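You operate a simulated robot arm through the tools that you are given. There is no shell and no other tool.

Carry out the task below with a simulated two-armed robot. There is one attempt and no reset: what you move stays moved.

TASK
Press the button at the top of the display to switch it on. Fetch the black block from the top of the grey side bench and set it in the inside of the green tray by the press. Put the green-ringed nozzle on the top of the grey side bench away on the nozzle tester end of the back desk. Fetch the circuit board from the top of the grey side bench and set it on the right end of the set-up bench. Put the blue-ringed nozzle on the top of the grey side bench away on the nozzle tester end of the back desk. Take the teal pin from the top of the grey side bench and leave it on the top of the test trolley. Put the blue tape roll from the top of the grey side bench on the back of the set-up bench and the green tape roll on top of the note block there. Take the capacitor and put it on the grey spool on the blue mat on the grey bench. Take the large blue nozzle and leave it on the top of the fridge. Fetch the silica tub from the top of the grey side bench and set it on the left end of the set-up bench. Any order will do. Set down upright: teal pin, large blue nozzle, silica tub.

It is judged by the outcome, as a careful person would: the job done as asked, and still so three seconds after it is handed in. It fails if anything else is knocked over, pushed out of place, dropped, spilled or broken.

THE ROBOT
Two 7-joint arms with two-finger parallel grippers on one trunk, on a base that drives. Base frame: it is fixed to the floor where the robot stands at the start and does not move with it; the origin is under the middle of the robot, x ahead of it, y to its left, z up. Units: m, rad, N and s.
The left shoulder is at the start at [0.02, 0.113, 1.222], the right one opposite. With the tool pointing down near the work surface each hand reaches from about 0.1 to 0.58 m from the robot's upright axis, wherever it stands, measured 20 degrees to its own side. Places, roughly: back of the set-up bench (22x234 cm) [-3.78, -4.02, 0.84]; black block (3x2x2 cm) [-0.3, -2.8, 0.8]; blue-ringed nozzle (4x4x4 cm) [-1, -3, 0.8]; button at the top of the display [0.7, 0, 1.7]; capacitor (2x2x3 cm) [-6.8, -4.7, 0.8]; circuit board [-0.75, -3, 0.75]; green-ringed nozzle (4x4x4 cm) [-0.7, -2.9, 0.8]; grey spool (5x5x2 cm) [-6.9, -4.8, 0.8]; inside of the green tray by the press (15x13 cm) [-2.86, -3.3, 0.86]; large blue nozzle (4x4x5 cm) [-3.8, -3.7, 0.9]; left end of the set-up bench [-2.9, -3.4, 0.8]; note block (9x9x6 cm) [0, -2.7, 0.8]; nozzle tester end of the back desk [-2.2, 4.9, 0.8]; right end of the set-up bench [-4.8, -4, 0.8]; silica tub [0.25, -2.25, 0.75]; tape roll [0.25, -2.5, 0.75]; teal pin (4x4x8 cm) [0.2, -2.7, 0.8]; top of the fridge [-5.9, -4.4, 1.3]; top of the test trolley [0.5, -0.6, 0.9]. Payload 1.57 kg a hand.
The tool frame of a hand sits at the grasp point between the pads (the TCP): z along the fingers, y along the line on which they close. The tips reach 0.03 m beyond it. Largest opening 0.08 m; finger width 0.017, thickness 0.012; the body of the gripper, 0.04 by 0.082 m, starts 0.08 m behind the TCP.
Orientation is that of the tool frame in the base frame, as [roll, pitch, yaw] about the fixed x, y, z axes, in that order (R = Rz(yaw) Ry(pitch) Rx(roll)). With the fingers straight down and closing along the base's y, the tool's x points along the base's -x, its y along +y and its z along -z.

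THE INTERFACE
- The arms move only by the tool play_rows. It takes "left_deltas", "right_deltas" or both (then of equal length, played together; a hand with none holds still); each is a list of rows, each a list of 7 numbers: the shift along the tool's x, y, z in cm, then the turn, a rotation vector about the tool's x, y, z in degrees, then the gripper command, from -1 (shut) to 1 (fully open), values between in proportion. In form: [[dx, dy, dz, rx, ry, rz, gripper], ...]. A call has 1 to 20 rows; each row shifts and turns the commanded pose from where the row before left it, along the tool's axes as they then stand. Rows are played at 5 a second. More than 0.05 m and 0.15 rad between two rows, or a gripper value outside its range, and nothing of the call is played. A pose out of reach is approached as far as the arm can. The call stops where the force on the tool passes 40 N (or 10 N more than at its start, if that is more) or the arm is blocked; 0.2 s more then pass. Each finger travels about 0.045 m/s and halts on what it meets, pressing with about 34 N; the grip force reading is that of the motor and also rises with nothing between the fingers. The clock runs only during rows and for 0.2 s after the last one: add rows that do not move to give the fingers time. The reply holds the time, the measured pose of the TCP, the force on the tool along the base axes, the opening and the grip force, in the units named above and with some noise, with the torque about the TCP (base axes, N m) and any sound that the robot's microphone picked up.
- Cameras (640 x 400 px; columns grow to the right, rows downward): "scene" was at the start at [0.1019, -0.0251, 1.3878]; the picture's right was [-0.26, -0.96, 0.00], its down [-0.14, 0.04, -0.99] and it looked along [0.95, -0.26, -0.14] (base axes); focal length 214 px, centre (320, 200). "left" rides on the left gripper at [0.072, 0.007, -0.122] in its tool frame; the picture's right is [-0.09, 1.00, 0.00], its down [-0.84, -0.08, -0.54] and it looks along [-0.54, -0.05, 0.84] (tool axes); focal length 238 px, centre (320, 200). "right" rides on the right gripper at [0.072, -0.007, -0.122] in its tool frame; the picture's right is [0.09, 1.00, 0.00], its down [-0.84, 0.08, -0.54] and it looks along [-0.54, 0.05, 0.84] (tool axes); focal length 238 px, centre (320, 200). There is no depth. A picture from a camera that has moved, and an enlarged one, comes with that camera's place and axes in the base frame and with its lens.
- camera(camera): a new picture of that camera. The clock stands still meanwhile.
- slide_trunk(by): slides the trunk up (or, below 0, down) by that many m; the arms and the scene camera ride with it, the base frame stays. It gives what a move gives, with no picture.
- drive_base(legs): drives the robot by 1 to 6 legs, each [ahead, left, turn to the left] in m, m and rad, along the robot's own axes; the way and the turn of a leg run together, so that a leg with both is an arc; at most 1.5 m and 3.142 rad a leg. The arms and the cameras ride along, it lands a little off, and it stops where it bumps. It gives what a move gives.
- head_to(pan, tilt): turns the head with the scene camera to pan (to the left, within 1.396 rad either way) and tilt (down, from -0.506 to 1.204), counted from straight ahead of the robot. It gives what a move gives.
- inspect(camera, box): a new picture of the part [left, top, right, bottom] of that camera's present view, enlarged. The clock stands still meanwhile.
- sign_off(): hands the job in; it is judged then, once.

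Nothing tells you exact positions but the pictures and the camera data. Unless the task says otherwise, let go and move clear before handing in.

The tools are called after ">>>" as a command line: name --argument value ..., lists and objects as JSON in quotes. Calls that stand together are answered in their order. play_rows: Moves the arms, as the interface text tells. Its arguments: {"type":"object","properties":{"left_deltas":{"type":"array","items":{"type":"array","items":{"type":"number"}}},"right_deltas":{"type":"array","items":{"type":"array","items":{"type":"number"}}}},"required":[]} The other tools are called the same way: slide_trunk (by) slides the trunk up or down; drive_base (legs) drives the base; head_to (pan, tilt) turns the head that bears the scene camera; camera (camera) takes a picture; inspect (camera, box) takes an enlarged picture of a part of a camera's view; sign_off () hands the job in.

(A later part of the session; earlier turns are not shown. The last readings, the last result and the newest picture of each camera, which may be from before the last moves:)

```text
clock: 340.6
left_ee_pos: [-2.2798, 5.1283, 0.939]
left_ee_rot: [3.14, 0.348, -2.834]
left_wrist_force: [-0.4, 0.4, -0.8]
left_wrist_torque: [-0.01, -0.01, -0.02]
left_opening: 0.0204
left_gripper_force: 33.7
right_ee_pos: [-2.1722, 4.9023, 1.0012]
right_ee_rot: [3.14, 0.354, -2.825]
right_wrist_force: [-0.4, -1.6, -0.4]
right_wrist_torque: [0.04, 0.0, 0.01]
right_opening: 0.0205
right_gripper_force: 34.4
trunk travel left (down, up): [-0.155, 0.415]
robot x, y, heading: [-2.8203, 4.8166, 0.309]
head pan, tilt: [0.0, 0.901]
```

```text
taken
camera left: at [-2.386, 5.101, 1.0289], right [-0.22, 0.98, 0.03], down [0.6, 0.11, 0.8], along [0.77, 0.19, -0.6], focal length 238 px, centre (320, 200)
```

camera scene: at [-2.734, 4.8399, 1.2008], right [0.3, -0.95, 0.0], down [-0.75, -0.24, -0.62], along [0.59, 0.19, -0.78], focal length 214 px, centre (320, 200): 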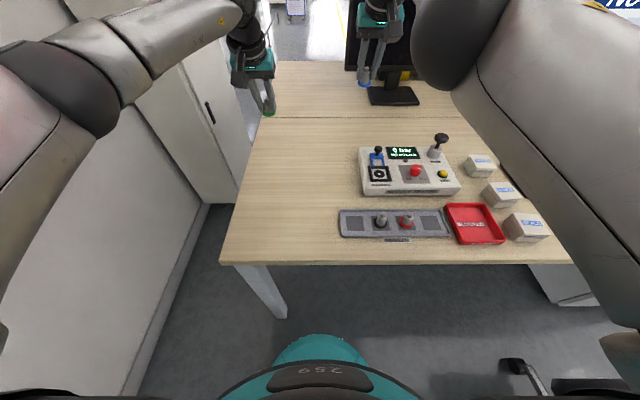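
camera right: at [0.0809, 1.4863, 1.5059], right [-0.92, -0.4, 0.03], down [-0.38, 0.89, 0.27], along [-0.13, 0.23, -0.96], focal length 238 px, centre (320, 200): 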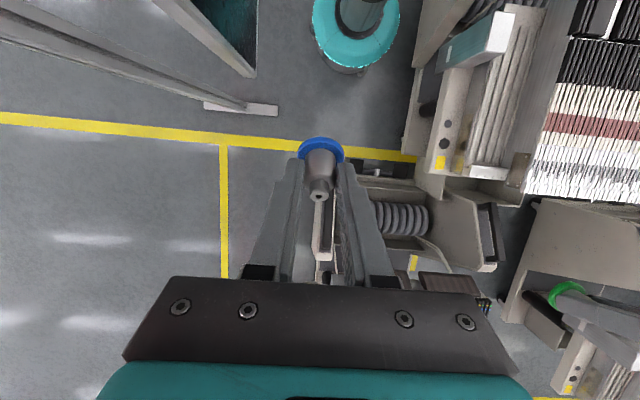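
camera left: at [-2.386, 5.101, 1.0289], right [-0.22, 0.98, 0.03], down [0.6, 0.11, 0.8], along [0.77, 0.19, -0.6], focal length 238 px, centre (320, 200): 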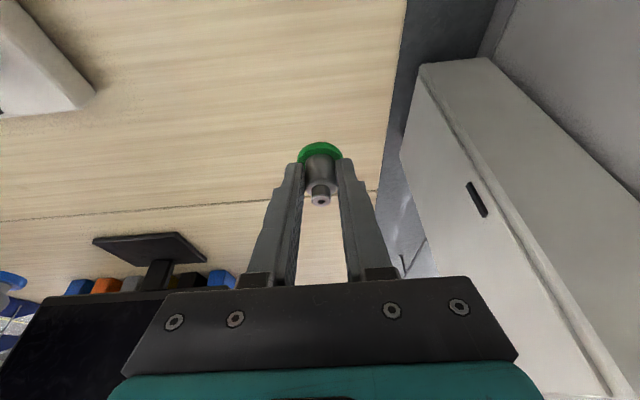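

Desk top is about z 0.74. I move the green nozzle over its spot and lower it.

>>> play_rows --left_deltas '[[1.9, -1.95, -0.7, 0, 0, 0, -1], [1.85, -1.95, -0.68, 0, 0, 0, -1], [1.03, 0, 2.82, 0, 0, 0, -1], [1.03, 0, 2.82, 0, 0, 0, -1], [1.03, 0, 2.82, 0, 0, 0, -1], [0.69, 0, 1.88, 0, 0, 0, -1], [0, 0, 0, 0, 0, 0, -1]]'

>>> camera --camera "left"

>>> camera --camera "scene"

```text
clock: 342.2
left_ee_pos: [-2.3037, 5.0785, 0.8277]
left_ee_rot: [3.141, 0.351, -2.833]
left_wrist_force: [-0.1, -0.1, -1.4]
left_wrist_torque: [-0.03, 0.02, -0.02]
left_opening: 0.0205
left_gripper_force: 34.3
right_ee_pos: [-2.1719, 4.9035, 1.0011]
right_ee_rot: [3.14, 0.355, -2.824]
right_wrist_force: [-0.1, -0.3, -1.1]
right_wrist_torque: [-0.02, 0.0, -0.02]
right_opening: 0.0209
right_gripper_force: 33.8
trunk travel left (down, up): [-0.155, 0.415]
robot x, y, heading: [-2.8192, 4.8157, 0.307]
head pan, tilt: [0.0, 0.901]
```

```text
taken
camera left: at [-2.4112, 5.0517, 0.9174], right [-0.22, 0.98, 0.03], down [0.6, 0.11, 0.8], along [0.77, 0.19, -0.6], focal length 238 px, centre (320, 200)
```

left: 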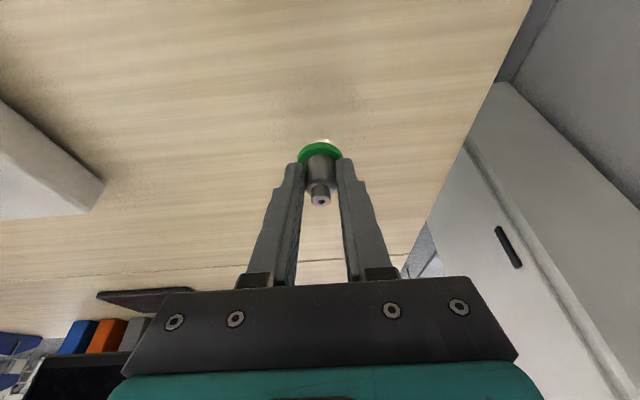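

```text
taken
camera scene: at [-2.7339, 4.8399, 1.2007], right [0.3, -0.95, 0.0], down [-0.75, -0.24, -0.62], along [0.59, 0.19, -0.78], focal length 214 px, centre (320, 200)
```

scene: 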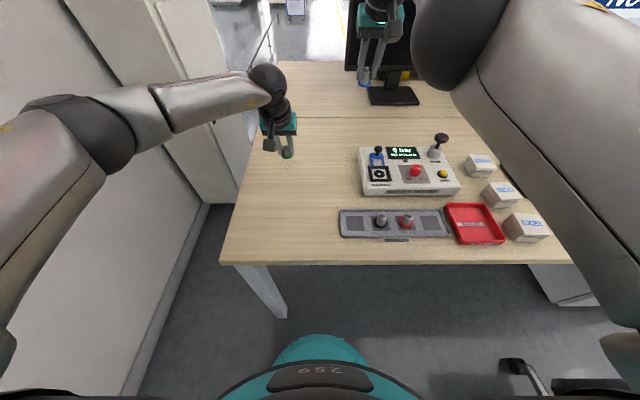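

>>> play_rows --left_deltas '[[0.69, 0, 1.88, 0, 0, 0, -1], [0.41, 0, 1.13, 0, 0, 0, -1], [0.1, 0, 0.28, 0, 0, 0, -1], [0.1, 0, 0.28, 0, 0, 0, -1], [0.1, 0, 0.28, 0, 0, 0, -1], [0, 0, 0, 0, 0, 0, -1]]'

>>> play_rows --left_deltas '[[0.07, 0, 0.19, 0, 0, 0, -1], [0.07, 0, 0.19, 0, 0, 0, -1], [0.0, 0, 0.0, 0, 0, 0, -1]]'

```text
clock: 343.6
left_ee_pos: [-2.3051, 5.0787, 0.7903]
left_ee_rot: [-3.14, 0.354, -2.832]
left_wrist_force: [-3.9, 0.9, 15.2]
left_wrist_torque: [-0.15, -0.18, 0.0]
left_opening: 0.0208
left_gripper_force: 33.2
right_ee_pos: [-2.1745, 4.9015, 1.0021]
right_ee_rot: [3.141, 0.357, -2.825]
right_wrist_force: [-0.1, -0.9, -0.5]
right_wrist_torque: [-0.01, 0.05, 0.02]
right_opening: 0.0207
right_gripper_force: 33.5
trunk travel left (down, up): [-0.155, 0.415]
robot x, y, heading: [-2.8162, 4.8177, 0.309]
head pan, tilt: [0.0, 0.901]
```

```text
clock: 344.4
left_ee_pos: [-2.3048, 5.0789, 0.7876]
left_ee_rot: [-3.141, 0.357, -2.832]
left_wrist_force: [0.4, 1.7, 21.8]
left_wrist_torque: [0.04, -0.35, -0.03]
left_opening: 0.0205
left_gripper_force: 33.9
right_ee_pos: [-2.1748, 4.9024, 1.0024]
right_ee_rot: [3.139, 0.355, -2.826]
right_wrist_force: [-0.7, -0.3, -0.7]
right_wrist_torque: [-0.01, 0.01, 0.03]
right_opening: 0.0207
right_gripper_force: 33.9
trunk travel left (down, up): [-0.155, 0.415]
robot x, y, heading: [-2.8172, 4.8146, 0.308]
head pan, tilt: [0.0, 0.901]
```

Contact. I ease off, release the green nozzle and rise.

>>> play_rows --left_deltas '[[-0.1, 0, -0.28, 0, 0, 0, -1], [0, 0, 0, 0, 0, 0, -0.2], [0, 0, 0, 0, 0, 0, 0.4], [0, 0, 0, 0, 0, 0, 0.4], [0, 0, -1, 0, 0, 0, 0.4], [0, 0, -2, 0, 0, 0, 0.4], [0, 0, -3, 0, 0, 0, 0.4], [-1.03, 0, -2.82, 0, 0, 0, 0.6], [-1.03, 0, -2.82, 0, 0, 0, 1], [-1.03, 2, -2.82, 0, 0, 0, 1], [0, 0, 0, 0, 0, 0, 1]]'

>>> camera --camera "scene"

>>> camera --camera "left"

```text
clock: 346.8
left_ee_pos: [-2.3332, 5.0926, 0.9352]
left_ee_rot: [-3.141, 0.349, -2.834]
left_wrist_force: [-0.5, 0.0, -0.3]
left_wrist_torque: [-0.01, 0.01, -0.03]
left_opening: 0.0799
left_gripper_force: 0.0
right_ee_pos: [-2.1732, 4.9022, 1.0012]
right_ee_rot: [3.138, 0.355, -2.826]
right_wrist_force: [0.0, -0.2, -0.1]
right_wrist_torque: [0.02, -0.01, 0.0]
right_opening: 0.0208
right_gripper_force: 34.1
trunk travel left (down, up): [-0.155, 0.415]
robot x, y, heading: [-2.817, 4.816, 0.309]
head pan, tilt: [0.0, 0.901]
```

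```text
taken
camera scene: at [-2.734, 4.8399, 1.2007], right [0.3, -0.95, 0.0], down [-0.75, -0.24, -0.62], along [0.59, 0.19, -0.78], focal length 214 px, centre (320, 200)
```

scene: 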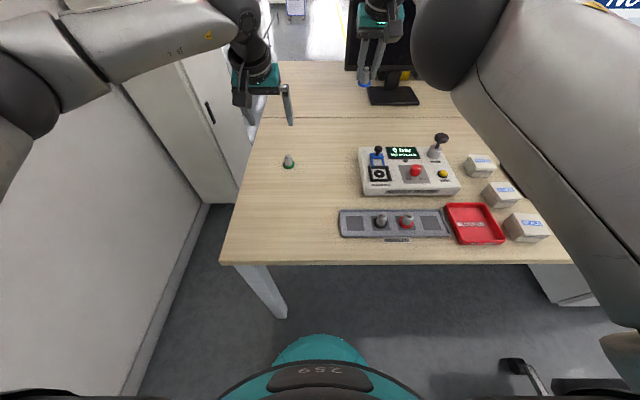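

```text
taken
camera left: at [-2.4399, 5.0649, 1.0249], right [-0.22, 0.98, 0.03], down [0.6, 0.11, 0.8], along [0.77, 0.19, -0.61], focal length 238 px, centre (320, 200)
```

left: 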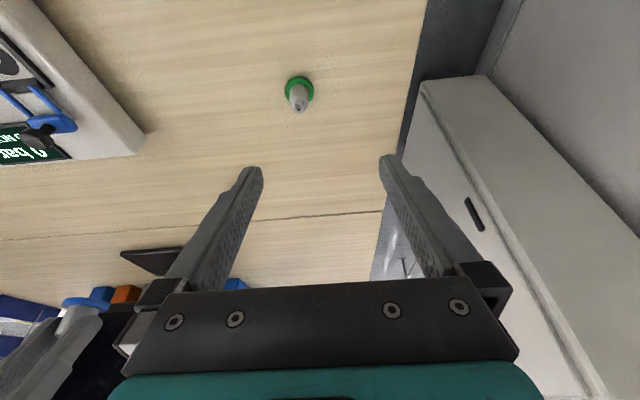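

The green nozzle stands on the desk. I raise the left hand out of the way and bring the blue nozzle over its spot.

>>> play_rows --left_deltas '[[-1.03, 1.5, -2.82, 0, 0, 0, 1], [-1.03, 1.5, -2.82, 0, 0, 0, 1], [-1.03, 1.5, -2.82, 0, 0, 0, 1], [-1.03, 1.5, -2.82, 0, 0, 0, 1], [-1.03, 1.5, -2.82, 0, 0, 0, 1], [0, 0, 0, 0, 0, 0, 1]]'

>>> play_rows --right_deltas '[[3.23, 2.7, -1.19, 0, 0, 0, -1], [3.23, 2.7, -1.19, 0, 0, 0, -1], [3.23, 2.7, -1.19, 0, 0, 0, -1], [3.23, 2.7, -1.19, 0, 0, 0, -1], [3.23, 2.7, -1.19, 0, 0, 0, -1], [0, 0, 0, 0, 0, 0, -1]]'

>>> camera --camera "scene"

>>> camera --camera "right"

```text
clock: 348.2
left_ee_pos: [-2.352, 5.164, 1.0846]
left_ee_rot: [-3.141, 0.349, -2.836]
left_wrist_force: [0.2, -0.3, 0.5]
left_wrist_torque: [-0.04, -0.03, 0.01]
left_opening: 0.08
left_gripper_force: 0.1
right_ee_pos: [-2.1721, 4.903, 1.0016]
right_ee_rot: [3.141, 0.352, -2.825]
right_wrist_force: [-0.5, -0.1, -0.3]
right_wrist_torque: [0.02, 0.05, -0.02]
right_opening: 0.0206
right_gripper_force: 34.0
trunk travel left (down, up): [-0.155, 0.415]
robot x, y, heading: [-2.8164, 4.8167, 0.312]
head pan, tilt: [0.0, 0.901]
```

```text
clock: 349.6
left_ee_pos: [-2.3536, 5.1622, 1.0841]
left_ee_rot: [3.141, 0.349, -2.835]
left_wrist_force: [-0.6, 0.1, 0.5]
left_wrist_torque: [-0.01, 0.01, -0.01]
left_opening: 0.0801
left_gripper_force: 0.0
right_ee_pos: [-2.2737, 5.0449, 1.0262]
right_ee_rot: [3.139, 0.353, -2.828]
right_wrist_force: [-1.3, 0.0, 0.2]
right_wrist_torque: [0.01, -0.01, -0.01]
right_opening: 0.0208
right_gripper_force: 33.8
right hand out of reach, approached as far as the arm can: row 1, 2, 3, 4, 5
trunk travel left (down, up): [-0.155, 0.415]
robot x, y, heading: [-2.8169, 4.8174, 0.309]
head pan, tilt: [0.0, 0.901]
```

```text
taken
camera scene: at [-2.7339, 4.8398, 1.2007], right [0.3, -0.95, 0.0], down [-0.75, -0.24, -0.62], along [0.59, 0.19, -0.78], focal length 214 px, centre (320, 200)
```

scene: 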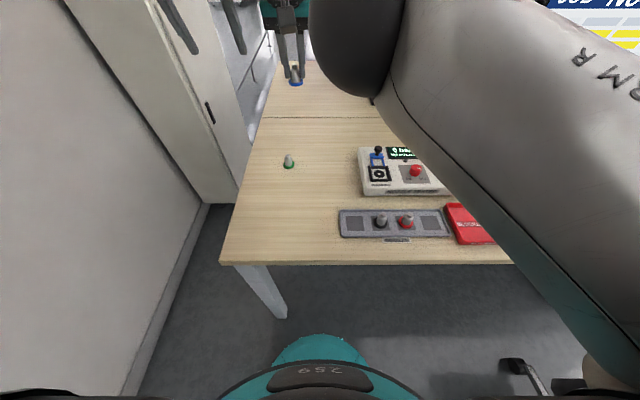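

```text
taken
camera right: at [-2.3763, 5.0041, 1.1164], right [-0.39, 0.92, -0.03], down [0.54, 0.26, 0.8], along [0.74, 0.29, -0.6], focal length 238 px, centre (320, 200)
```

right: 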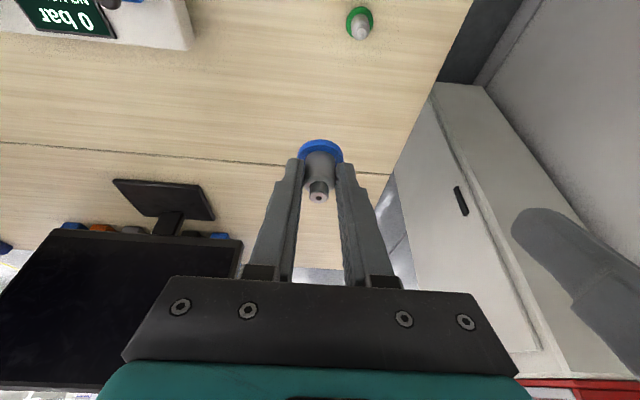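

The right arm did not fold back as asked. I try moving it right first, then back, watching its reach.

>>> play_rows --right_deltas '[[0, -2.5, 0, 0, 0, 0, -1], [0, -2.5, 0, 0, 0, 0, -1], [0, -2.5, 0, 0, 0, 0, -1], [0, -2.5, 0, 0, 0, 0, -1], [0, -2.5, 0, 0, 0, 0, -1], [0, -2.5, 0, 0, 0, 0, -1], [0, 0, 0, 0, 0, 0, -1]]'

>>> play_rows --right_deltas '[[2.8, 0, -1.03, 0, 0, 0, -1], [2.8, 0, -1.03, 0, 0, 0, -1], [0, 0, 0, 0, 0, 0, -1]]'

```text
clock: 351.2
left_ee_pos: [-2.3524, 5.1635, 1.0833]
left_ee_rot: [3.141, 0.347, -2.835]
left_wrist_force: [0.7, 0.5, -1.1]
left_wrist_torque: [0.01, 0.0, 0.01]
left_opening: 0.0799
left_gripper_force: 0.1
right_ee_pos: [-2.1933, 4.9267, 1.0364]
right_ee_rot: [3.14, 0.353, -2.825]
right_wrist_force: [0.3, -0.8, -0.9]
right_wrist_torque: [0.02, -0.04, 0.0]
right_opening: 0.0208
right_gripper_force: 34.2
right hand out of reach, approached as far as the arm can: row 1, 2, 3, 4, 5, 6
trunk travel left (down, up): [-0.155, 0.415]
robot x, y, heading: [-2.8196, 4.8146, 0.306]
head pan, tilt: [0.0, 0.901]
```

```text
clock: 352.0
left_ee_pos: [-2.3533, 5.1628, 1.0846]
left_ee_rot: [-3.141, 0.35, -2.834]
left_wrist_force: [-0.3, 0.1, 0.0]
left_wrist_torque: [-0.01, -0.01, 0.0]
left_opening: 0.0799
left_gripper_force: 0.0
right_ee_pos: [-2.2014, 4.9344, 1.0507]
right_ee_rot: [3.14, 0.351, -2.825]
right_wrist_force: [-0.6, 0.3, -1.0]
right_wrist_torque: [-0.04, 0.03, 0.03]
right_opening: 0.0205
right_gripper_force: 34.2
right hand out of reach, approached as far as the arm can: row 1, 2
trunk travel left (down, up): [-0.155, 0.415]
robot x, y, heading: [-2.8165, 4.8153, 0.314]
head pan, tilt: [0.0, 0.901]
```

The right arm is caught in an awkward joint configuration. I back away from the desk to have room and try to unwind it.

>>> drive_base --legs '[[-0.4, 0, 0]]'

>>> play_rows --right_deltas '[[0, 0, 0, 0, -8.5, 0, -1], [0, 0, 0, 0, -8.5, 0, -1], [0, 0, 0, 0, -8.5, 0, -1], [0, 0, 0, 0, -8.5, 0, -1], [0, 0, 0, 0, 0, 0, -1]]'

>>> camera --camera "scene"

```text
clock: 354.5
left_ee_pos: [-2.7354, 5.0413, 1.0852]
left_ee_rot: [3.141, 0.349, -2.832]
left_wrist_force: [-0.1, 0.2, 0.7]
left_wrist_torque: [0.0, 0.01, 0.0]
left_opening: 0.08
left_gripper_force: 0.1
right_ee_pos: [-2.5828, 4.8135, 1.0497]
right_ee_rot: [3.14, 0.353, -2.827]
right_wrist_force: [-0.2, 0.2, -0.8]
right_wrist_torque: [-0.01, 0.02, -0.01]
right_opening: 0.0209
right_gripper_force: 33.8
trunk travel left (down, up): [-0.155, 0.415]
robot x, y, heading: [-3.2001, 4.6922, 0.312]
head pan, tilt: [0.0, 0.901]
```

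```text
clock: 355.7
left_ee_pos: [-2.7336, 5.041, 1.0832]
left_ee_rot: [-3.141, 0.35, -2.834]
left_wrist_force: [-0.2, 0.2, -0.8]
left_wrist_torque: [0.0, 0.01, 0.03]
left_opening: 0.08
left_gripper_force: 0.1
right_ee_pos: [-2.491, 4.8675, 1.0746]
right_ee_rot: [3.139, 0.945, -2.825]
right_wrist_force: [0.3, -0.5, -0.5]
right_wrist_torque: [-0.02, 0.05, 0.0]
right_opening: 0.021
right_gripper_force: 33.8
right hand out of reach, approached as far as the arm can: row 1, 2, 3, 4
trunk travel left (down, up): [-0.155, 0.415]
robot x, y, heading: [-3.1988, 4.6915, 0.307]
head pan, tilt: [0.0, 0.901]
```

```text
taken
camera scene: at [-3.1152, 4.7177, 1.2007], right [0.3, -0.95, 0.0], down [-0.75, -0.24, -0.62], along [0.59, 0.19, -0.78], focal length 214 px, centre (320, 200)
```

scene: 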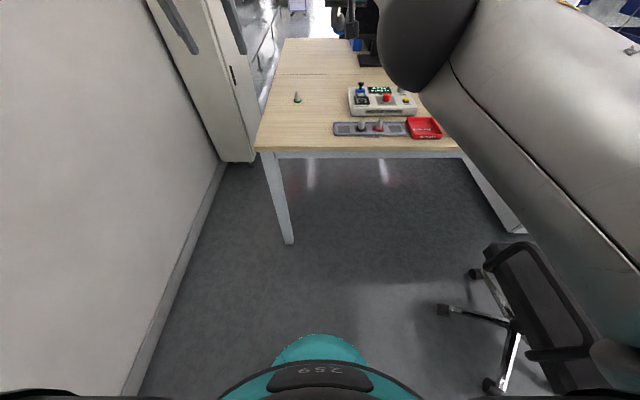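

>>> slide_trunk --by 0.25

>>> play_rows --right_deltas '[[3, -2, 0, 0, 8, 0, -1], [3, -2, 0, 0, 8, 0, -1], [3, -2, 0, 0, 8, 0, -1], [3, -2, 0, 0, 8, 0, -1], [3, -2, 0, 0, 2, 0, -1], [3, -2, 0, 0, 0, 0, -1], [3, -2, 0, 0, 0, 0, -1], [3, -2, 0, 0, 0, 0, -1], [3, -2, 0, 0, 0, 0, -1], [0, 0, 0, 0, 0, 0, -1]]'

>>> camera --camera "scene"

```text
clock: 358.2
left_ee_pos: [-2.7342, 5.0427, 1.3329]
left_ee_rot: [-3.141, 0.349, -2.832]
left_wrist_force: [0.4, 0.3, 0.8]
left_wrist_torque: [0.01, 0.0, 0.0]
left_opening: 0.0803
left_gripper_force: 0.1
right_ee_pos: [-2.4906, 4.8669, 1.3239]
right_ee_rot: [3.142, 0.944, -2.827]
right_wrist_force: [0.4, -0.4, -0.6]
right_wrist_torque: [0.02, 0.04, -0.02]
right_opening: 0.0208
right_gripper_force: 34.0
trunk travel left (down, up): [-0.405, 0.165]
robot x, y, heading: [-3.1989, 4.6912, 0.31]
head pan, tilt: [0.0, 0.901]
```

```text
clock: 360.4
left_ee_pos: [-2.7346, 5.0425, 1.3343]
left_ee_rot: [-3.141, 0.35, -2.832]
left_wrist_force: [0.5, -0.1, 0.4]
left_wrist_torque: [-0.02, 0.05, -0.02]
left_opening: 0.0802
left_gripper_force: 0.3
right_ee_pos: [-2.5132, 4.6697, 1.2117]
right_ee_rot: [3.141, 0.348, -2.824]
right_wrist_force: [-0.2, 0.3, -0.7]
right_wrist_torque: [0.02, 0.0, 0.01]
right_opening: 0.0207
right_gripper_force: 34.2
right hand out of reach, approached as far as the arm can: row 2, 4, 5, 6, 7, 8, 9
trunk travel left (down, up): [-0.405, 0.165]
robot x, y, heading: [-3.203, 4.6931, 0.308]
head pan, tilt: [0.0, 0.901]
```

```text
taken
camera scene: at [-3.1156, 4.7187, 1.4507], right [0.3, -0.95, 0.0], down [-0.75, -0.24, -0.62], along [0.59, 0.19, -0.78], focal length 214 px, centre (320, 200)
```

scene: 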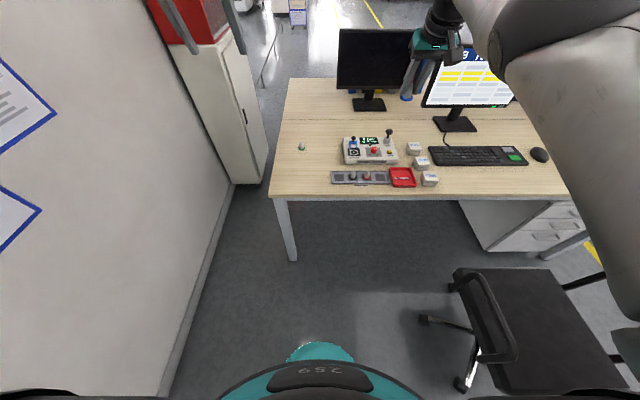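

The arm is stretched straight and only bends upward. I lift the hand high while pulling back to bend the elbow out of that state.

>>> play_rows --right_deltas '[[0.52, 0, -4.45, 0, 0, 0, -1], [0.52, 0, -4.45, 0, 0, 0, -1], [0.52, 0, -4.45, 0, 0, 0, -1], [0.52, 0, -4.45, 0, 0, 0, -1], [0.52, 0, -4.45, 0, 0, 0, -1], [0.52, 0, -4.45, 0, 0, 0, -1], [0.52, 0, -4.45, 0, 0, 0, -1], [0.52, 0, -4.45, 0, 0, 0, -1], [0, 0, 0, 0, 0, 0, -1]]'

>>> head_to --pan -0.5 --tilt 0.2

>>> camera --camera "scene"

```text
clock: 362.4
left_ee_pos: [-2.7341, 5.0421, 1.3344]
left_ee_rot: [-3.141, 0.349, -2.833]
left_wrist_force: [-0.1, 0.4, 0.0]
left_wrist_torque: [0.01, 0.04, 0.02]
left_opening: 0.0801
left_gripper_force: 0.0
right_ee_pos: [-2.6366, 4.626, 1.5228]
right_ee_rot: [3.141, 0.357, -2.825]
right_wrist_force: [0.0, -0.1, -0.8]
right_wrist_torque: [0.01, 0.02, -0.01]
right_opening: 0.0206
right_gripper_force: 34.3
right hand out of reach, approached as far as the arm can: row 1, 2, 3, 4, 7, 8
trunk travel left (down, up): [-0.405, 0.165]
robot x, y, heading: [-3.1988, 4.6954, 0.31]
head pan, tilt: [0.0, 0.901]
```

```text
clock: 363.5
left_ee_pos: [-2.7344, 5.0411, 1.3331]
left_ee_rot: [-3.141, 0.349, -2.831]
left_wrist_force: [-0.5, -0.2, -0.6]
left_wrist_torque: [0.02, -0.03, -0.01]
left_opening: 0.0803
left_gripper_force: 0.1
right_ee_pos: [-2.6357, 4.6247, 1.5226]
right_ee_rot: [3.141, 0.36, -2.824]
right_wrist_force: [-0.8, 1.3, -0.5]
right_wrist_torque: [0.01, 0.04, -0.01]
right_opening: 0.0207
right_gripper_force: 33.4
trunk travel left (down, up): [-0.405, 0.165]
robot x, y, heading: [-3.2, 4.6933, 0.312]
head pan, tilt: [-0.499, 0.201]
```

```text
taken
camera scene: at [-3.0957, 4.6777, 1.5122], right [-0.19, -0.98, 0.0], down [-0.2, 0.04, -0.98], along [0.96, -0.18, -0.2], focal length 214 px, centre (320, 200)
```

scene: 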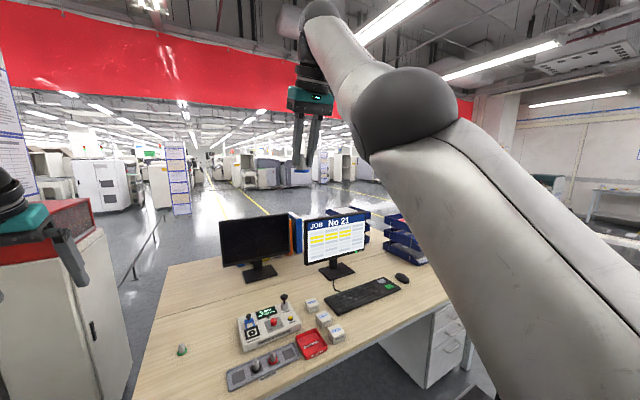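

The elbow seems to bend only when the hand moves inward. I clear the left hand down and back, then sweep the right hand inward and back.

>>> play_rows --left_deltas '[[3.5, 1, 1.0, 0, 0, 0, 1], [3.5, 1, 1.0, 0, 0, 0, 1], [3.5, 1, 1.0, 0, 0, 0, 1], [3.5, 1, 1.0, 0, 0, 0, 1], [3.0, 1, 2, 0, 0, 0, 1], [1.03, 0, 2.82, 0, 0, 0, 1], [1.03, 0, 2.82, 0, 0, 0, 1], [0, 0, 0, 0, 0, 0, 1]]'

>>> play_rows --right_deltas '[[1, 4, 0, 0, 0, 0, -1], [1, 4, 0, 0, 0, 0, -1], [1, 4, 0, 0, 0, 0, -1], [1, 4, 0, 0, 0, 0, -1], [1, 4, 0, 0, 0, 0, -1], [1, 4, 0, 0, 0, 0, -1], [1, 4, 0, 0, 0, 0, -1], [1, 4, 0, 0, 0, 0, -1], [0, 0, 0, 0, 0, 0, -1]]'

>>> camera --camera "scene"

```text
clock: 365.3
left_ee_pos: [-2.8838, 5.0471, 1.1611]
left_ee_rot: [3.141, 0.352, -2.832]
left_wrist_force: [0.3, 0.8, 0.2]
left_wrist_torque: [0.0, 0.02, -0.01]
left_opening: 0.0799
left_gripper_force: 0.2
right_ee_pos: [-2.6348, 4.6249, 1.5224]
right_ee_rot: [3.141, 0.361, -2.824]
right_wrist_force: [0.5, 0.8, -0.2]
right_wrist_torque: [0.02, 0.01, 0.0]
right_opening: 0.0207
right_gripper_force: 33.6
trunk travel left (down, up): [-0.405, 0.165]
robot x, y, heading: [-3.1991, 4.6939, 0.307]
head pan, tilt: [-0.499, 0.201]
```

```text
clock: 367.3
left_ee_pos: [-2.884, 5.0472, 1.161]
left_ee_rot: [3.141, 0.35, -2.833]
left_wrist_force: [-0.2, 0.2, -0.2]
left_wrist_torque: [0.02, -0.02, 0.02]
left_opening: 0.08
left_gripper_force: 0.1
right_ee_pos: [-2.7823, 4.8966, 1.5053]
right_ee_rot: [3.133, 0.351, -2.836]
right_wrist_force: [0.1, 0.1, -1.4]
right_wrist_torque: [0.0, 0.01, -0.02]
right_opening: 0.0207
right_gripper_force: 34.0
right hand out of reach, approached as far as the arm can: row 1, 2, 3, 4, 7, 8
trunk travel left (down, up): [-0.405, 0.165]
robot x, y, heading: [-3.1957, 4.6942, 0.302]
head pan, tilt: [-0.499, 0.201]
```

```text
taken
camera scene: at [-3.0962, 4.6779, 1.5123], right [-0.19, -0.98, 0.0], down [-0.2, 0.04, -0.98], along [0.96, -0.18, -0.2], focal length 214 px, centre (320, 200)
```

scene: 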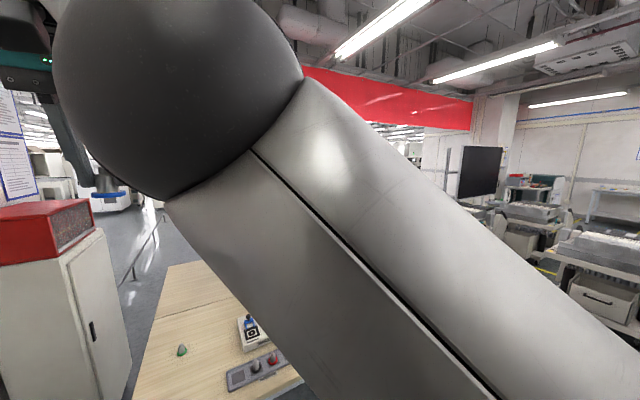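

>>> play_rows --right_deltas '[[2.3, 0, 3.4, 0, 0, 0, -1], [2.3, 0, 3.4, 0, 0, 0, -1], [2.3, 0, 3.4, 0, 0, 0, -1], [2.3, 0, 3.4, 0, 0, 0, -1], [2.3, 0, 3.4, 0, 0, 0, -1], [2.3, 0, 3.4, 0, 0, 0, -1], [0, 0, 0, 0, 0, 0, -1]]'

>>> camera --camera "scene"

```text
clock: 368.9
left_ee_pos: [-2.885, 5.0465, 1.1602]
left_ee_rot: [3.141, 0.348, -2.835]
left_wrist_force: [-0.6, 0.5, -0.2]
left_wrist_torque: [0.03, 0.02, -0.01]
left_opening: 0.0801
left_gripper_force: 0.0
right_ee_pos: [-2.7812, 4.8953, 1.5041]
right_ee_rot: [3.135, 0.35, -2.836]
right_wrist_force: [0.4, -0.4, 0.0]
right_wrist_torque: [-0.04, 0.01, 0.03]
right_opening: 0.0206
right_gripper_force: 33.9
right hand out of reach, approached as far as the arm can: row 1, 2, 3, 4, 5, 6
trunk travel left (down, up): [-0.405, 0.165]
robot x, y, heading: [-3.1993, 4.6938, 0.31]
head pan, tilt: [-0.499, 0.201]
```

```text
taken
camera scene: at [-3.0958, 4.6777, 1.5123], right [-0.19, -0.98, 0.0], down [-0.2, 0.04, -0.98], along [0.96, -0.18, -0.2], focal length 214 px, centre (320, 200)
```

scene: 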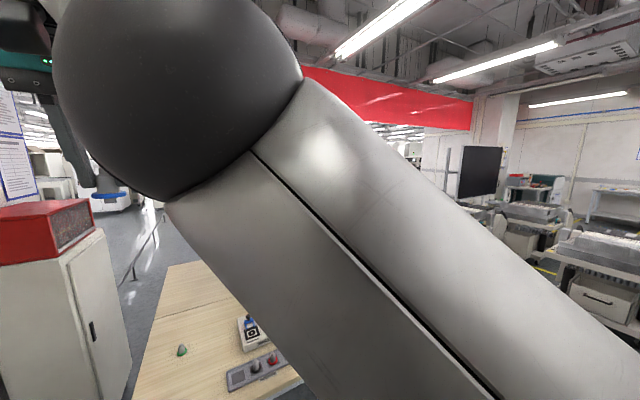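

The right arm can still slide on its outstretched sphere, and the trunk and base can do the rest. I swing the right hand forward and down to an outstretched pose, from which I will lower the trunk to set the nozzle down.

>>> play_rows --right_deltas '[[-0.71, -1.7, 3.72, 0, 0, 0, -1], [-0.71, -1.7, 3.72, 0, 0, 0, -1], [-0.71, -1.7, 3.72, 0, 0, 0, -1], [-0.71, -1.7, 3.72, 0, 0, 0, -1], [-0.71, -1.7, 3.72, 0, 0, 0, -1], [-0.71, -1.7, 3.72, 0, 0, 0, -1], [-0.71, -1.7, 3.72, 0, 0, 0, -1], [-0.71, -1.7, 3.72, 0, 0, 0, -1], [-0.71, -1.7, 3.72, 0, 0, 0, -1], [-0.71, -1.7, 3.72, 0, 0, 0, -1], [0, 0, 0, 0, 0, 0, -1]]'

>>> head_to --pan -0.2 --tilt 0.6

>>> camera --camera "scene"

```text
clock: 371.3
left_ee_pos: [-2.8838, 5.0484, 1.161]
left_ee_rot: [3.141, 0.348, -2.832]
left_wrist_force: [0.7, -1.3, 0.0]
left_wrist_torque: [0.0, -0.01, 0.02]
left_opening: 0.0798
left_gripper_force: 0.0
right_ee_pos: [-2.5886, 4.8544, 1.2134]
right_ee_rot: [3.141, 0.352, -2.827]
right_wrist_force: [-0.1, -1.2, 0.1]
right_wrist_torque: [0.0, -0.01, -0.02]
right_opening: 0.0205
right_gripper_force: 33.6
right hand out of reach, approached as far as the arm can: row 1, 2, 3, 4, 5, 9, 10
trunk travel left (down, up): [-0.405, 0.165]
robot x, y, heading: [-3.1964, 4.6916, 0.308]
head pan, tilt: [-0.499, 0.201]
```

```text
clock: 372.2
left_ee_pos: [-2.8832, 5.0467, 1.1618]
left_ee_rot: [-3.141, 0.349, -2.833]
left_wrist_force: [0.5, 0.1, 0.5]
left_wrist_torque: [-0.03, -0.01, -0.01]
left_opening: 0.0798
left_gripper_force: 0.0
right_ee_pos: [-2.5887, 4.854, 1.2146]
right_ee_rot: [3.14, 0.352, -2.825]
right_wrist_force: [0.5, -0.3, -0.5]
right_wrist_torque: [0.01, 0.01, -0.01]
right_opening: 0.0208
right_gripper_force: 33.9
trunk travel left (down, up): [-0.405, 0.165]
robot x, y, heading: [-3.1996, 4.6914, 0.307]
head pan, tilt: [-0.201, 0.6]
```

```text
taken
camera scene: at [-3.0995, 4.7048, 1.4756], right [0.11, -0.99, 0.0], down [-0.56, -0.06, -0.83], along [0.82, 0.09, -0.56], focal length 214 px, centre (320, 200)
```

scene: 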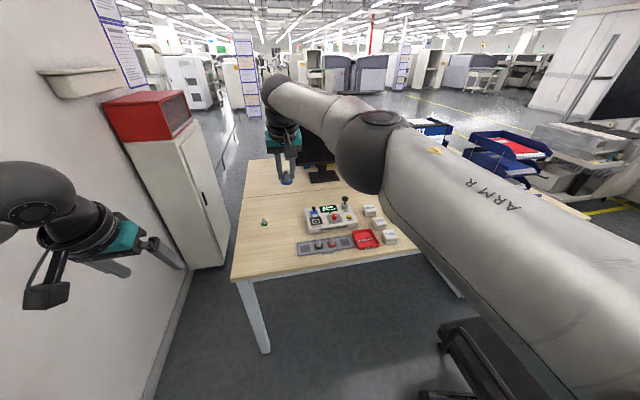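

The arm now looks naturally bent with the elbow outward. I test pulling the hand back.

>>> play_rows --right_deltas '[[2.8, 0, -1.03, 0, 0, 0, -1], [2.8, 0, -1.03, 0, 0, 0, -1], [2.8, 0, -1.03, 0, 0, 0, -1], [2.8, 0, -1.03, 0, 0, 0, -1], [0, 0, 0, 0, 0, 0, -1]]'

```text
clock: 373.4
left_ee_pos: [-2.8825, 5.0476, 1.1605]
left_ee_rot: [3.141, 0.35, -2.833]
left_wrist_force: [0.3, 1.1, -0.6]
left_wrist_torque: [0.03, -0.01, 0.0]
left_opening: 0.0804
left_gripper_force: 0.1
right_ee_pos: [-2.7016, 4.8152, 1.2123]
right_ee_rot: [-3.141, 0.35, -2.828]
right_wrist_force: [-0.3, -0.3, -0.8]
right_wrist_torque: [-0.02, 0.02, -0.03]
right_opening: 0.0207
right_gripper_force: 34.2
trunk travel left (down, up): [-0.405, 0.165]
robot x, y, heading: [-3.1999, 4.6908, 0.311]
head pan, tilt: [-0.201, 0.6]
```

The arm is recovered. I drive back to the desk and lower the trunk to place the blue nozzle.

>>> drive_base --legs '[[0.38, 0.0, 0]]'

>>> slide_trunk --by -0.25

>>> head_to --pan 0.0 --tilt 0.9

>>> camera --camera "scene"

>>> camera --camera "right"

```text
clock: 375.8
left_ee_pos: [-2.5239, 5.165, 1.1606]
left_ee_rot: [-3.14, 0.348, -2.826]
left_wrist_force: [0.9, 0.9, -0.1]
left_wrist_torque: [0.02, 0.04, 0.01]
left_opening: 0.0799
left_gripper_force: 0.0
right_ee_pos: [-2.34, 4.9364, 1.2117]
right_ee_rot: [-3.141, 0.352, -2.821]
right_wrist_force: [0.4, 0.2, -1.1]
right_wrist_torque: [0.03, 0.01, 0.02]
right_opening: 0.0208
right_gripper_force: 33.9
trunk travel left (down, up): [-0.405, 0.165]
robot x, y, heading: [-2.838, 4.8077, 0.313]
head pan, tilt: [-0.201, 0.6]
```

```text
clock: 378.4
left_ee_pos: [-2.5235, 5.1653, 0.911]
left_ee_rot: [-3.14, 0.349, -2.828]
left_wrist_force: [0.4, -0.5, -0.3]
left_wrist_torque: [-0.01, -0.03, 0.0]
left_opening: 0.08
left_gripper_force: 0.0
right_ee_pos: [-2.3416, 4.9368, 0.9626]
right_ee_rot: [3.139, 0.351, -2.82]
right_wrist_force: [0.3, -0.1, -1.2]
right_wrist_torque: [-0.01, 0.02, 0.01]
right_opening: 0.021
right_gripper_force: 33.4
trunk travel left (down, up): [-0.155, 0.415]
robot x, y, heading: [-2.836, 4.8116, 0.313]
head pan, tilt: [-0.201, 0.6]
```

```text
clock: 379.2
left_ee_pos: [-2.5246, 5.1644, 0.9113]
left_ee_rot: [3.141, 0.349, -2.826]
left_wrist_force: [0.1, -0.1, 0.1]
left_wrist_torque: [-0.03, 0.01, 0.01]
left_opening: 0.0802
left_gripper_force: 0.1
right_ee_pos: [-2.3414, 4.9357, 0.9626]
right_ee_rot: [-3.141, 0.35, -2.819]
right_wrist_force: [0.0, -0.4, -0.7]
right_wrist_torque: [-0.02, 0.01, 0.02]
right_opening: 0.0205
right_gripper_force: 34.1
trunk travel left (down, up): [-0.155, 0.415]
robot x, y, heading: [-2.8362, 4.8083, 0.316]
head pan, tilt: [0.0, 0.901]
```

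```text
taken
camera scene: at [-2.7543, 4.8351, 1.2008], right [0.31, -0.95, 0.0], down [-0.74, -0.24, -0.62], along [0.59, 0.19, -0.78], focal length 214 px, centre (320, 200)
```

scene: 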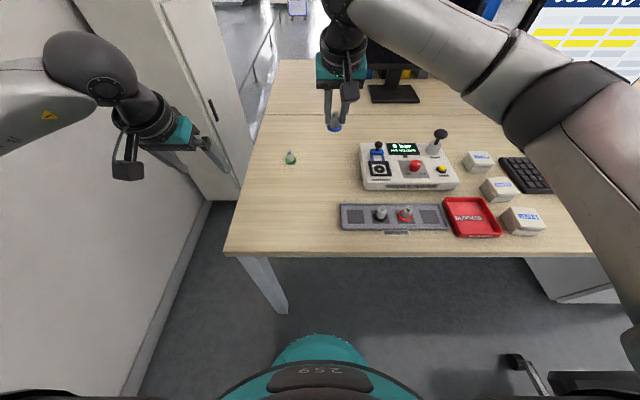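

```text
taken
camera right: at [-2.4426, 4.8941, 1.0527], right [-0.4, 0.92, -0.03], down [0.54, 0.26, 0.8], along [0.74, 0.3, -0.6], focal length 238 px, centre (320, 200)
```

right: 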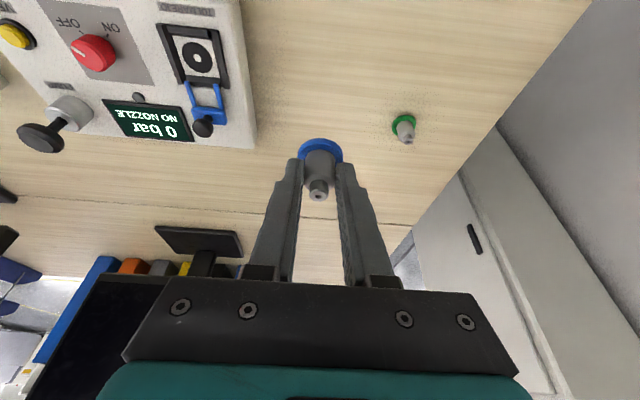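

>>> play_rows --right_deltas '[[1.5, 2.3, -0.55, 0, 0, 0, -1], [1.5, 2.25, -0.55, 0, 0, 0, -1], [1.03, 0, 2.82, 0, 0, 0, -1], [1.03, 0, 2.82, 0, 0, 0, -1], [1.03, 0, 2.82, 0, 0, 0, -1], [1.03, 0, 2.82, 0, 0, 0, -1], [0.69, 0, 1.88, 0, 0, 0, -1], [0, 0, 0, 0, 0, 0, -1]]'

>>> camera --camera "scene"

>>> camera --camera "right"

```text
clock: 381.0
left_ee_pos: [-2.5249, 5.1646, 0.9105]
left_ee_rot: [-3.142, 0.348, -2.828]
left_wrist_force: [-0.8, -0.6, -0.3]
left_wrist_torque: [-0.02, 0.02, 0.0]
left_opening: 0.0799
left_gripper_force: 0.1
right_ee_pos: [-2.3855, 4.9689, 0.8217]
right_ee_rot: [-3.141, 0.35, -2.821]
right_wrist_force: [-0.3, 0.2, -0.6]
right_wrist_torque: [-0.06, 0.02, -0.04]
right_opening: 0.0205
right_gripper_force: 34.1
trunk travel left (down, up): [-0.155, 0.415]
robot x, y, heading: [-2.8387, 4.8124, 0.315]
head pan, tilt: [0.0, 0.901]
```

```text
taken
camera scene: at [-2.7543, 4.8351, 1.2007], right [0.31, -0.95, 0.0], down [-0.75, -0.24, -0.62], along [0.59, 0.19, -0.78], focal length 214 px, centre (320, 200)
```

scene: 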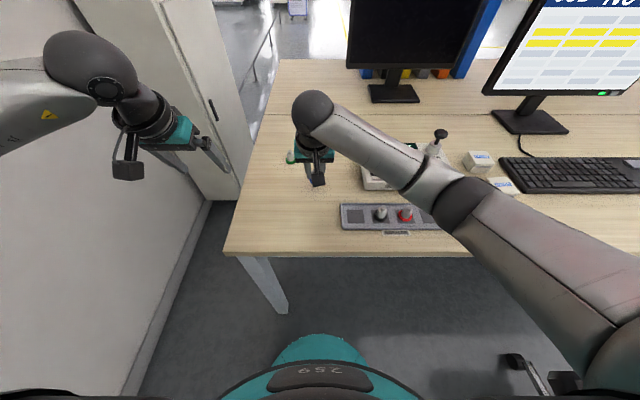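

```text
taken
camera right: at [-2.4879, 4.9272, 0.9126], right [-0.4, 0.92, -0.03], down [0.54, 0.26, 0.8], along [0.74, 0.3, -0.6], focal length 238 px, centre (320, 200)
```

right: 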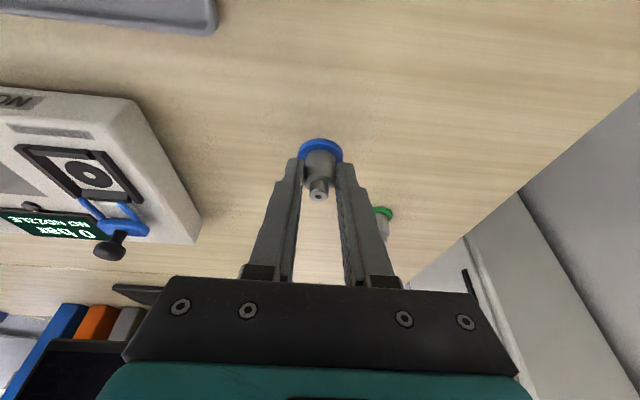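

>>> play_rows --right_deltas '[[0.52, 0, 1.41, 0, 0, 0, -1], [0.38, 0, 1.03, 0, 0, 0, -1], [0.1, 0, 0.28, 0, 0, 0, -1], [0.1, 0, 0.28, 0, 0, 0, -1], [0, 0, 0, 0, 0, 0, -1]]'

>>> play_rows --right_deltas '[[0.07, 0, 0.19, 0, 0, 0, -1], [0.07, 0, 0.19, 0, 0, 0, -1], [0.0, 0, 0.0, 0, 0, 0, -1]]'

```text
clock: 382.2
left_ee_pos: [-2.5241, 5.1645, 0.9115]
left_ee_rot: [3.141, 0.353, -2.829]
left_wrist_force: [0.5, -0.4, -0.2]
left_wrist_torque: [-0.02, 0.0, -0.02]
left_opening: 0.08
left_gripper_force: 0.0
right_ee_pos: [-2.386, 4.9693, 0.7941]
right_ee_rot: [3.137, 0.357, -2.82]
right_wrist_force: [-2.8, -3.8, 20.8]
right_wrist_torque: [-0.09, 0.01, -0.01]
right_opening: 0.0209
right_gripper_force: 34.3
trunk travel left (down, up): [-0.155, 0.415]
robot x, y, heading: [-2.8385, 4.8087, 0.318]
head pan, tilt: [0.0, 0.901]
```

```text
clock: 383.0
left_ee_pos: [-2.5246, 5.1641, 0.9112]
left_ee_rot: [-3.141, 0.349, -2.827]
left_wrist_force: [0.0, 0.2, -0.2]
left_wrist_torque: [-0.02, 0.0, 0.03]
left_opening: 0.0798
left_gripper_force: 0.1
right_ee_pos: [-2.3842, 4.9698, 0.7893]
right_ee_rot: [3.141, 0.358, -2.82]
right_wrist_force: [2.9, 0.0, 21.5]
right_wrist_torque: [-0.04, -0.42, -0.04]
right_opening: 0.0207
right_gripper_force: 33.8
trunk travel left (down, up): [-0.155, 0.415]
robot x, y, heading: [-2.8377, 4.8096, 0.315]
head pan, tilt: [0.0, 0.901]
```

Contact. I ease off, release the blue nozzle, withdraw and check.

>>> play_rows --right_deltas '[[-0.1, 0, -0.28, 0, 0, 0, -1], [0, 0, 0, 0, 0, 0, -0.2], [0, 0, 0, 0, 0, 0, 0.4], [0, 0, 0, 0, 0, 0, 0.4], [0, 0, -1, 0, 0, 0, 0.4], [0, 0, -2, 0, 0, 0, 0.4], [0, 0, -3, 0, 0, 0, 0.4], [0, 0, -4, 0, 0, 0, 0.6], [-1.03, 0, -2.82, 0, 0, 0, 1], [-1.03, 0, -2.82, 0, 0, 0, 1], [0, 0, 0, 0, 0, 0, 1]]'

>>> camera --camera "scene"

>>> camera --camera "right"

```text
clock: 385.4
left_ee_pos: [-2.5242, 5.1652, 0.9104]
left_ee_rot: [-3.141, 0.349, -2.829]
left_wrist_force: [1.0, -0.5, -0.6]
left_wrist_torque: [-0.01, 0.02, 0.02]
left_opening: 0.0802
left_gripper_force: 0.0
right_ee_pos: [-2.419, 4.9573, 0.9451]
right_ee_rot: [-3.141, 0.352, -2.82]
right_wrist_force: [0.1, -0.4, 0.3]
right_wrist_torque: [-0.02, -0.02, -0.04]
right_opening: 0.0802
right_gripper_force: 0.1
trunk travel left (down, up): [-0.155, 0.415]
robot x, y, heading: [-2.8371, 4.8091, 0.312]
head pan, tilt: [0.0, 0.901]
```

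```text
taken
camera scene: at [-2.7544, 4.8351, 1.2007], right [0.31, -0.95, 0.0], down [-0.75, -0.24, -0.62], along [0.59, 0.19, -0.78], focal length 214 px, centre (320, 200)
```

scene: 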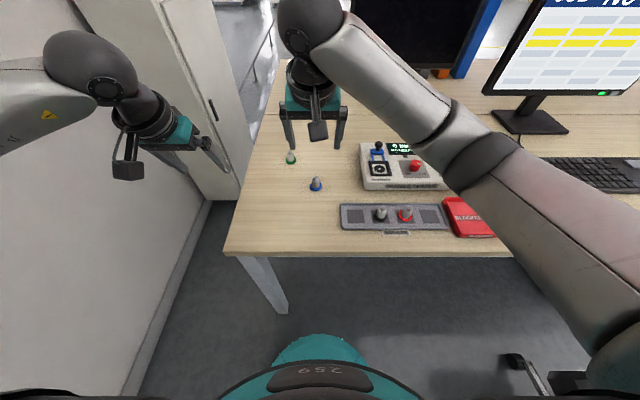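

```text
taken
camera right: at [-2.5199, 4.9158, 1.0345], right [-0.4, 0.92, -0.03], down [0.54, 0.26, 0.8], along [0.74, 0.3, -0.6], focal length 238 px, centre (320, 200)
```

right: 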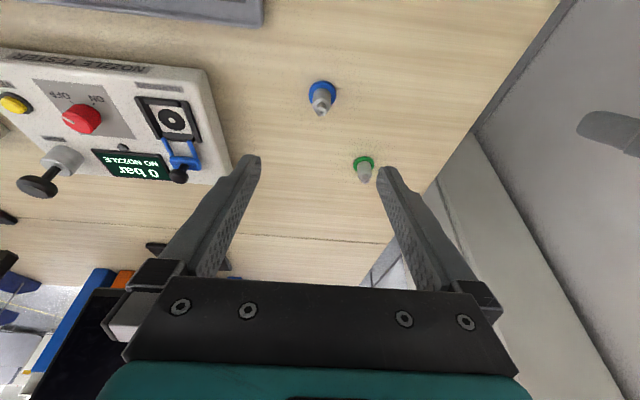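

Both nozzles stand beside the nozzle tester. I raise up, back out and retrace the route toward the set-up bench side.

>>> slide_trunk --by 0.4

>>> play_rows --right_deltas '[[0, -4, 0, 0, 0, 0, 1], [0, -4, 0, 0, 0, 0, 1], [0, -4, 0, 0, 0, 0, 1], [0, -3, 0, 0, 0, 0, 1], [0, 0, 0, 0, 0, 0, 1]]'

>>> drive_base --legs '[[-0.83, 0, 0], [0, -1.15, 0], [0.02, -1.15, 0]]'

>>> drive_base --legs '[[-1.45, 0, 0], [-1.45, 0, 0], [-1.25, -0.15, 0], [0, 0, -1.57]]'

>>> head_to --pan 0.0 --tilt 0.4

>>> camera --camera "scene"

```text
clock: 389.2
left_ee_pos: [-2.5241, 5.1652, 1.3113]
left_ee_rot: [-3.141, 0.349, -2.827]
left_wrist_force: [-0.6, 0.1, -0.9]
left_wrist_torque: [-0.01, 0.01, 0.05]
left_opening: 0.0799
left_gripper_force: 0.0
right_ee_pos: [-2.4178, 4.9569, 1.344]
right_ee_rot: [-3.141, 0.351, -2.82]
right_wrist_force: [-0.3, -0.5, -0.6]
right_wrist_torque: [0.02, 0.01, -0.01]
right_opening: 0.0801
right_gripper_force: 0.1
trunk travel left (down, up): [-0.555, 0.015]
robot x, y, heading: [-2.8387, 4.8079, 0.318]
head pan, tilt: [0.0, 0.901]
```

```text
clock: 390.4
left_ee_pos: [-2.5246, 5.1645, 1.3117]
left_ee_rot: [3.141, 0.348, -2.828]
left_wrist_force: [0.2, -0.2, 0.2]
left_wrist_torque: [-0.06, -0.03, 0.0]
left_opening: 0.08
left_gripper_force: 0.1
right_ee_pos: [-2.3712, 4.8157, 1.3456]
right_ee_rot: [-3.141, 0.35, -2.819]
right_wrist_force: [0.1, -0.6, 0.8]
right_wrist_torque: [0.0, 0.01, 0.01]
right_opening: 0.0802
right_gripper_force: 0.0
trunk travel left (down, up): [-0.555, 0.015]
robot x, y, heading: [-2.8406, 4.8086, 0.317]
head pan, tilt: [0.0, 0.901]
```

```text
clock: 405.8
left_ee_pos: [-2.5686, 2.7088, 1.3101]
left_ee_rot: [3.141, 0.349, -2.836]
left_wrist_force: [-0.9, -0.3, -0.8]
left_wrist_torque: [0.04, 0.0, 0.0]
left_opening: 0.0801
left_gripper_force: 0.0
right_ee_pos: [-2.4168, 2.3582, 1.3452]
right_ee_rot: [3.138, 0.352, -2.827]
right_wrist_force: [-0.2, 0.1, -0.6]
right_wrist_torque: [0.06, 0.02, 0.03]
right_opening: 0.0798
right_gripper_force: 0.1
trunk travel left (down, up): [-0.555, 0.015]
robot x, y, heading: [-2.8878, 2.3565, 0.305]
head pan, tilt: [0.0, 0.901]
```

```text
clock: 429.5
left_ee_pos: [-6.3743, 0.6051, 1.311]
left_ee_rot: [3.142, 0.348, 1.92]
left_wrist_force: [0.0, -0.7, 0.9]
left_wrist_torque: [0.02, 0.0, -0.02]
left_opening: 0.08
left_gripper_force: 0.1
right_ee_pos: [-6.7167, 0.439, 1.3459]
right_ee_rot: [3.14, 0.352, 1.931]
right_wrist_force: [0.1, -0.3, 0.5]
right_wrist_torque: [0.03, 0.0, -0.03]
right_opening: 0.08
right_gripper_force: 0.1
trunk travel left (down, up): [-0.555, 0.015]
robot x, y, heading: [-6.7408, 0.9093, -1.222]
head pan, tilt: [0.0, 0.901]
```

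```text
clock: 430.4
left_ee_pos: [-6.3737, 0.607, 1.3108]
left_ee_rot: [3.14, 0.351, 1.922]
left_wrist_force: [0.2, 0.6, 0.1]
left_wrist_torque: [-0.01, -0.02, 0.0]
left_opening: 0.08
left_gripper_force: 0.0
right_ee_pos: [-6.7168, 0.44, 1.3454]
right_ee_rot: [3.139, 0.35, 1.93]
right_wrist_force: [0.3, 0.0, 0.1]
right_wrist_torque: [0.0, -0.03, 0.02]
right_opening: 0.0799
right_gripper_force: 0.0
trunk travel left (down, up): [-0.555, 0.015]
robot x, y, heading: [-6.7456, 0.9052, -1.211]
head pan, tilt: [0.0, 0.4]
```

```text
taken
camera scene: at [-6.7035, 0.8097, 1.6437], right [-0.94, -0.34, 0.0], down [-0.13, 0.37, -0.92], along [0.32, -0.86, -0.39], focal length 214 px, centre (320, 200)
```

scene: 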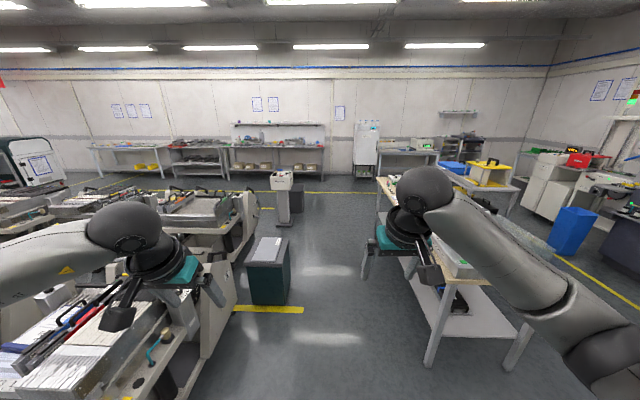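

>>> drive_base --legs '[[0, 0, -0.046], [1.4, -0.05, 0], [1.4, 0, 0], [1.3, 0, 0]]'

>>> head_to --pan 0.0 --tilt 0.3

>>> camera --camera "scene"

```text
clock: 450.6
left_ee_pos: [-5.1358, -3.3198, 1.311]
left_ee_rot: [-3.142, 0.349, 1.919]
left_wrist_force: [0.1, 0.2, -0.8]
left_wrist_torque: [0.0, 0.02, -0.01]
left_opening: 0.0802
left_gripper_force: 0.0
right_ee_pos: [-5.4792, -3.4844, 1.345]
right_ee_rot: [3.138, 0.35, 1.927]
right_wrist_force: [-0.7, 0.4, 1.1]
right_wrist_torque: [0.0, 0.0, -0.02]
right_opening: 0.0798
right_gripper_force: 0.0
trunk travel left (down, up): [-0.555, 0.015]
robot x, y, heading: [-5.5021, -3.0137, -1.223]
head pan, tilt: [0.0, 0.4]
```

```text
clock: 451.2
left_ee_pos: [-5.1356, -3.319, 1.3115]
left_ee_rot: [3.14, 0.349, 1.917]
left_wrist_force: [0.1, -0.1, -0.1]
left_wrist_torque: [-0.01, 0.0, 0.0]
left_opening: 0.0801
left_gripper_force: 0.1
right_ee_pos: [-5.4798, -3.4845, 1.3455]
right_ee_rot: [3.14, 0.351, 1.927]
right_wrist_force: [-0.4, 0.9, -0.6]
right_wrist_torque: [-0.01, 0.02, -0.01]
right_opening: 0.0801
right_gripper_force: 0.0
trunk travel left (down, up): [-0.555, 0.015]
robot x, y, heading: [-5.5054, -3.0179, -1.219]
head pan, tilt: [0.0, 0.3]
```

```text
taken
camera scene: at [-5.4637, -3.1153, 1.653], right [-0.94, -0.34, 0.0], down [-0.1, 0.28, -0.96], along [0.33, -0.9, -0.3], focal length 214 px, centre (320, 200)
```

scene: 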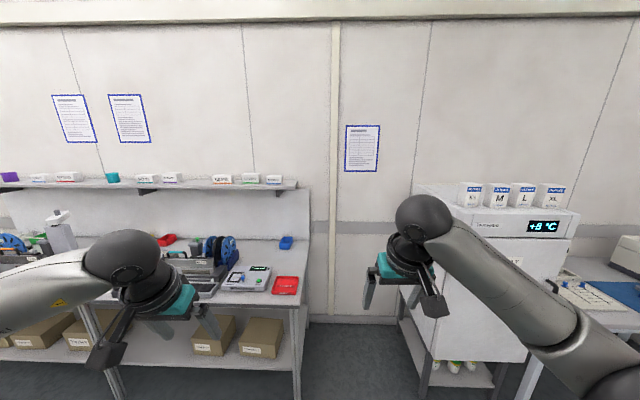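

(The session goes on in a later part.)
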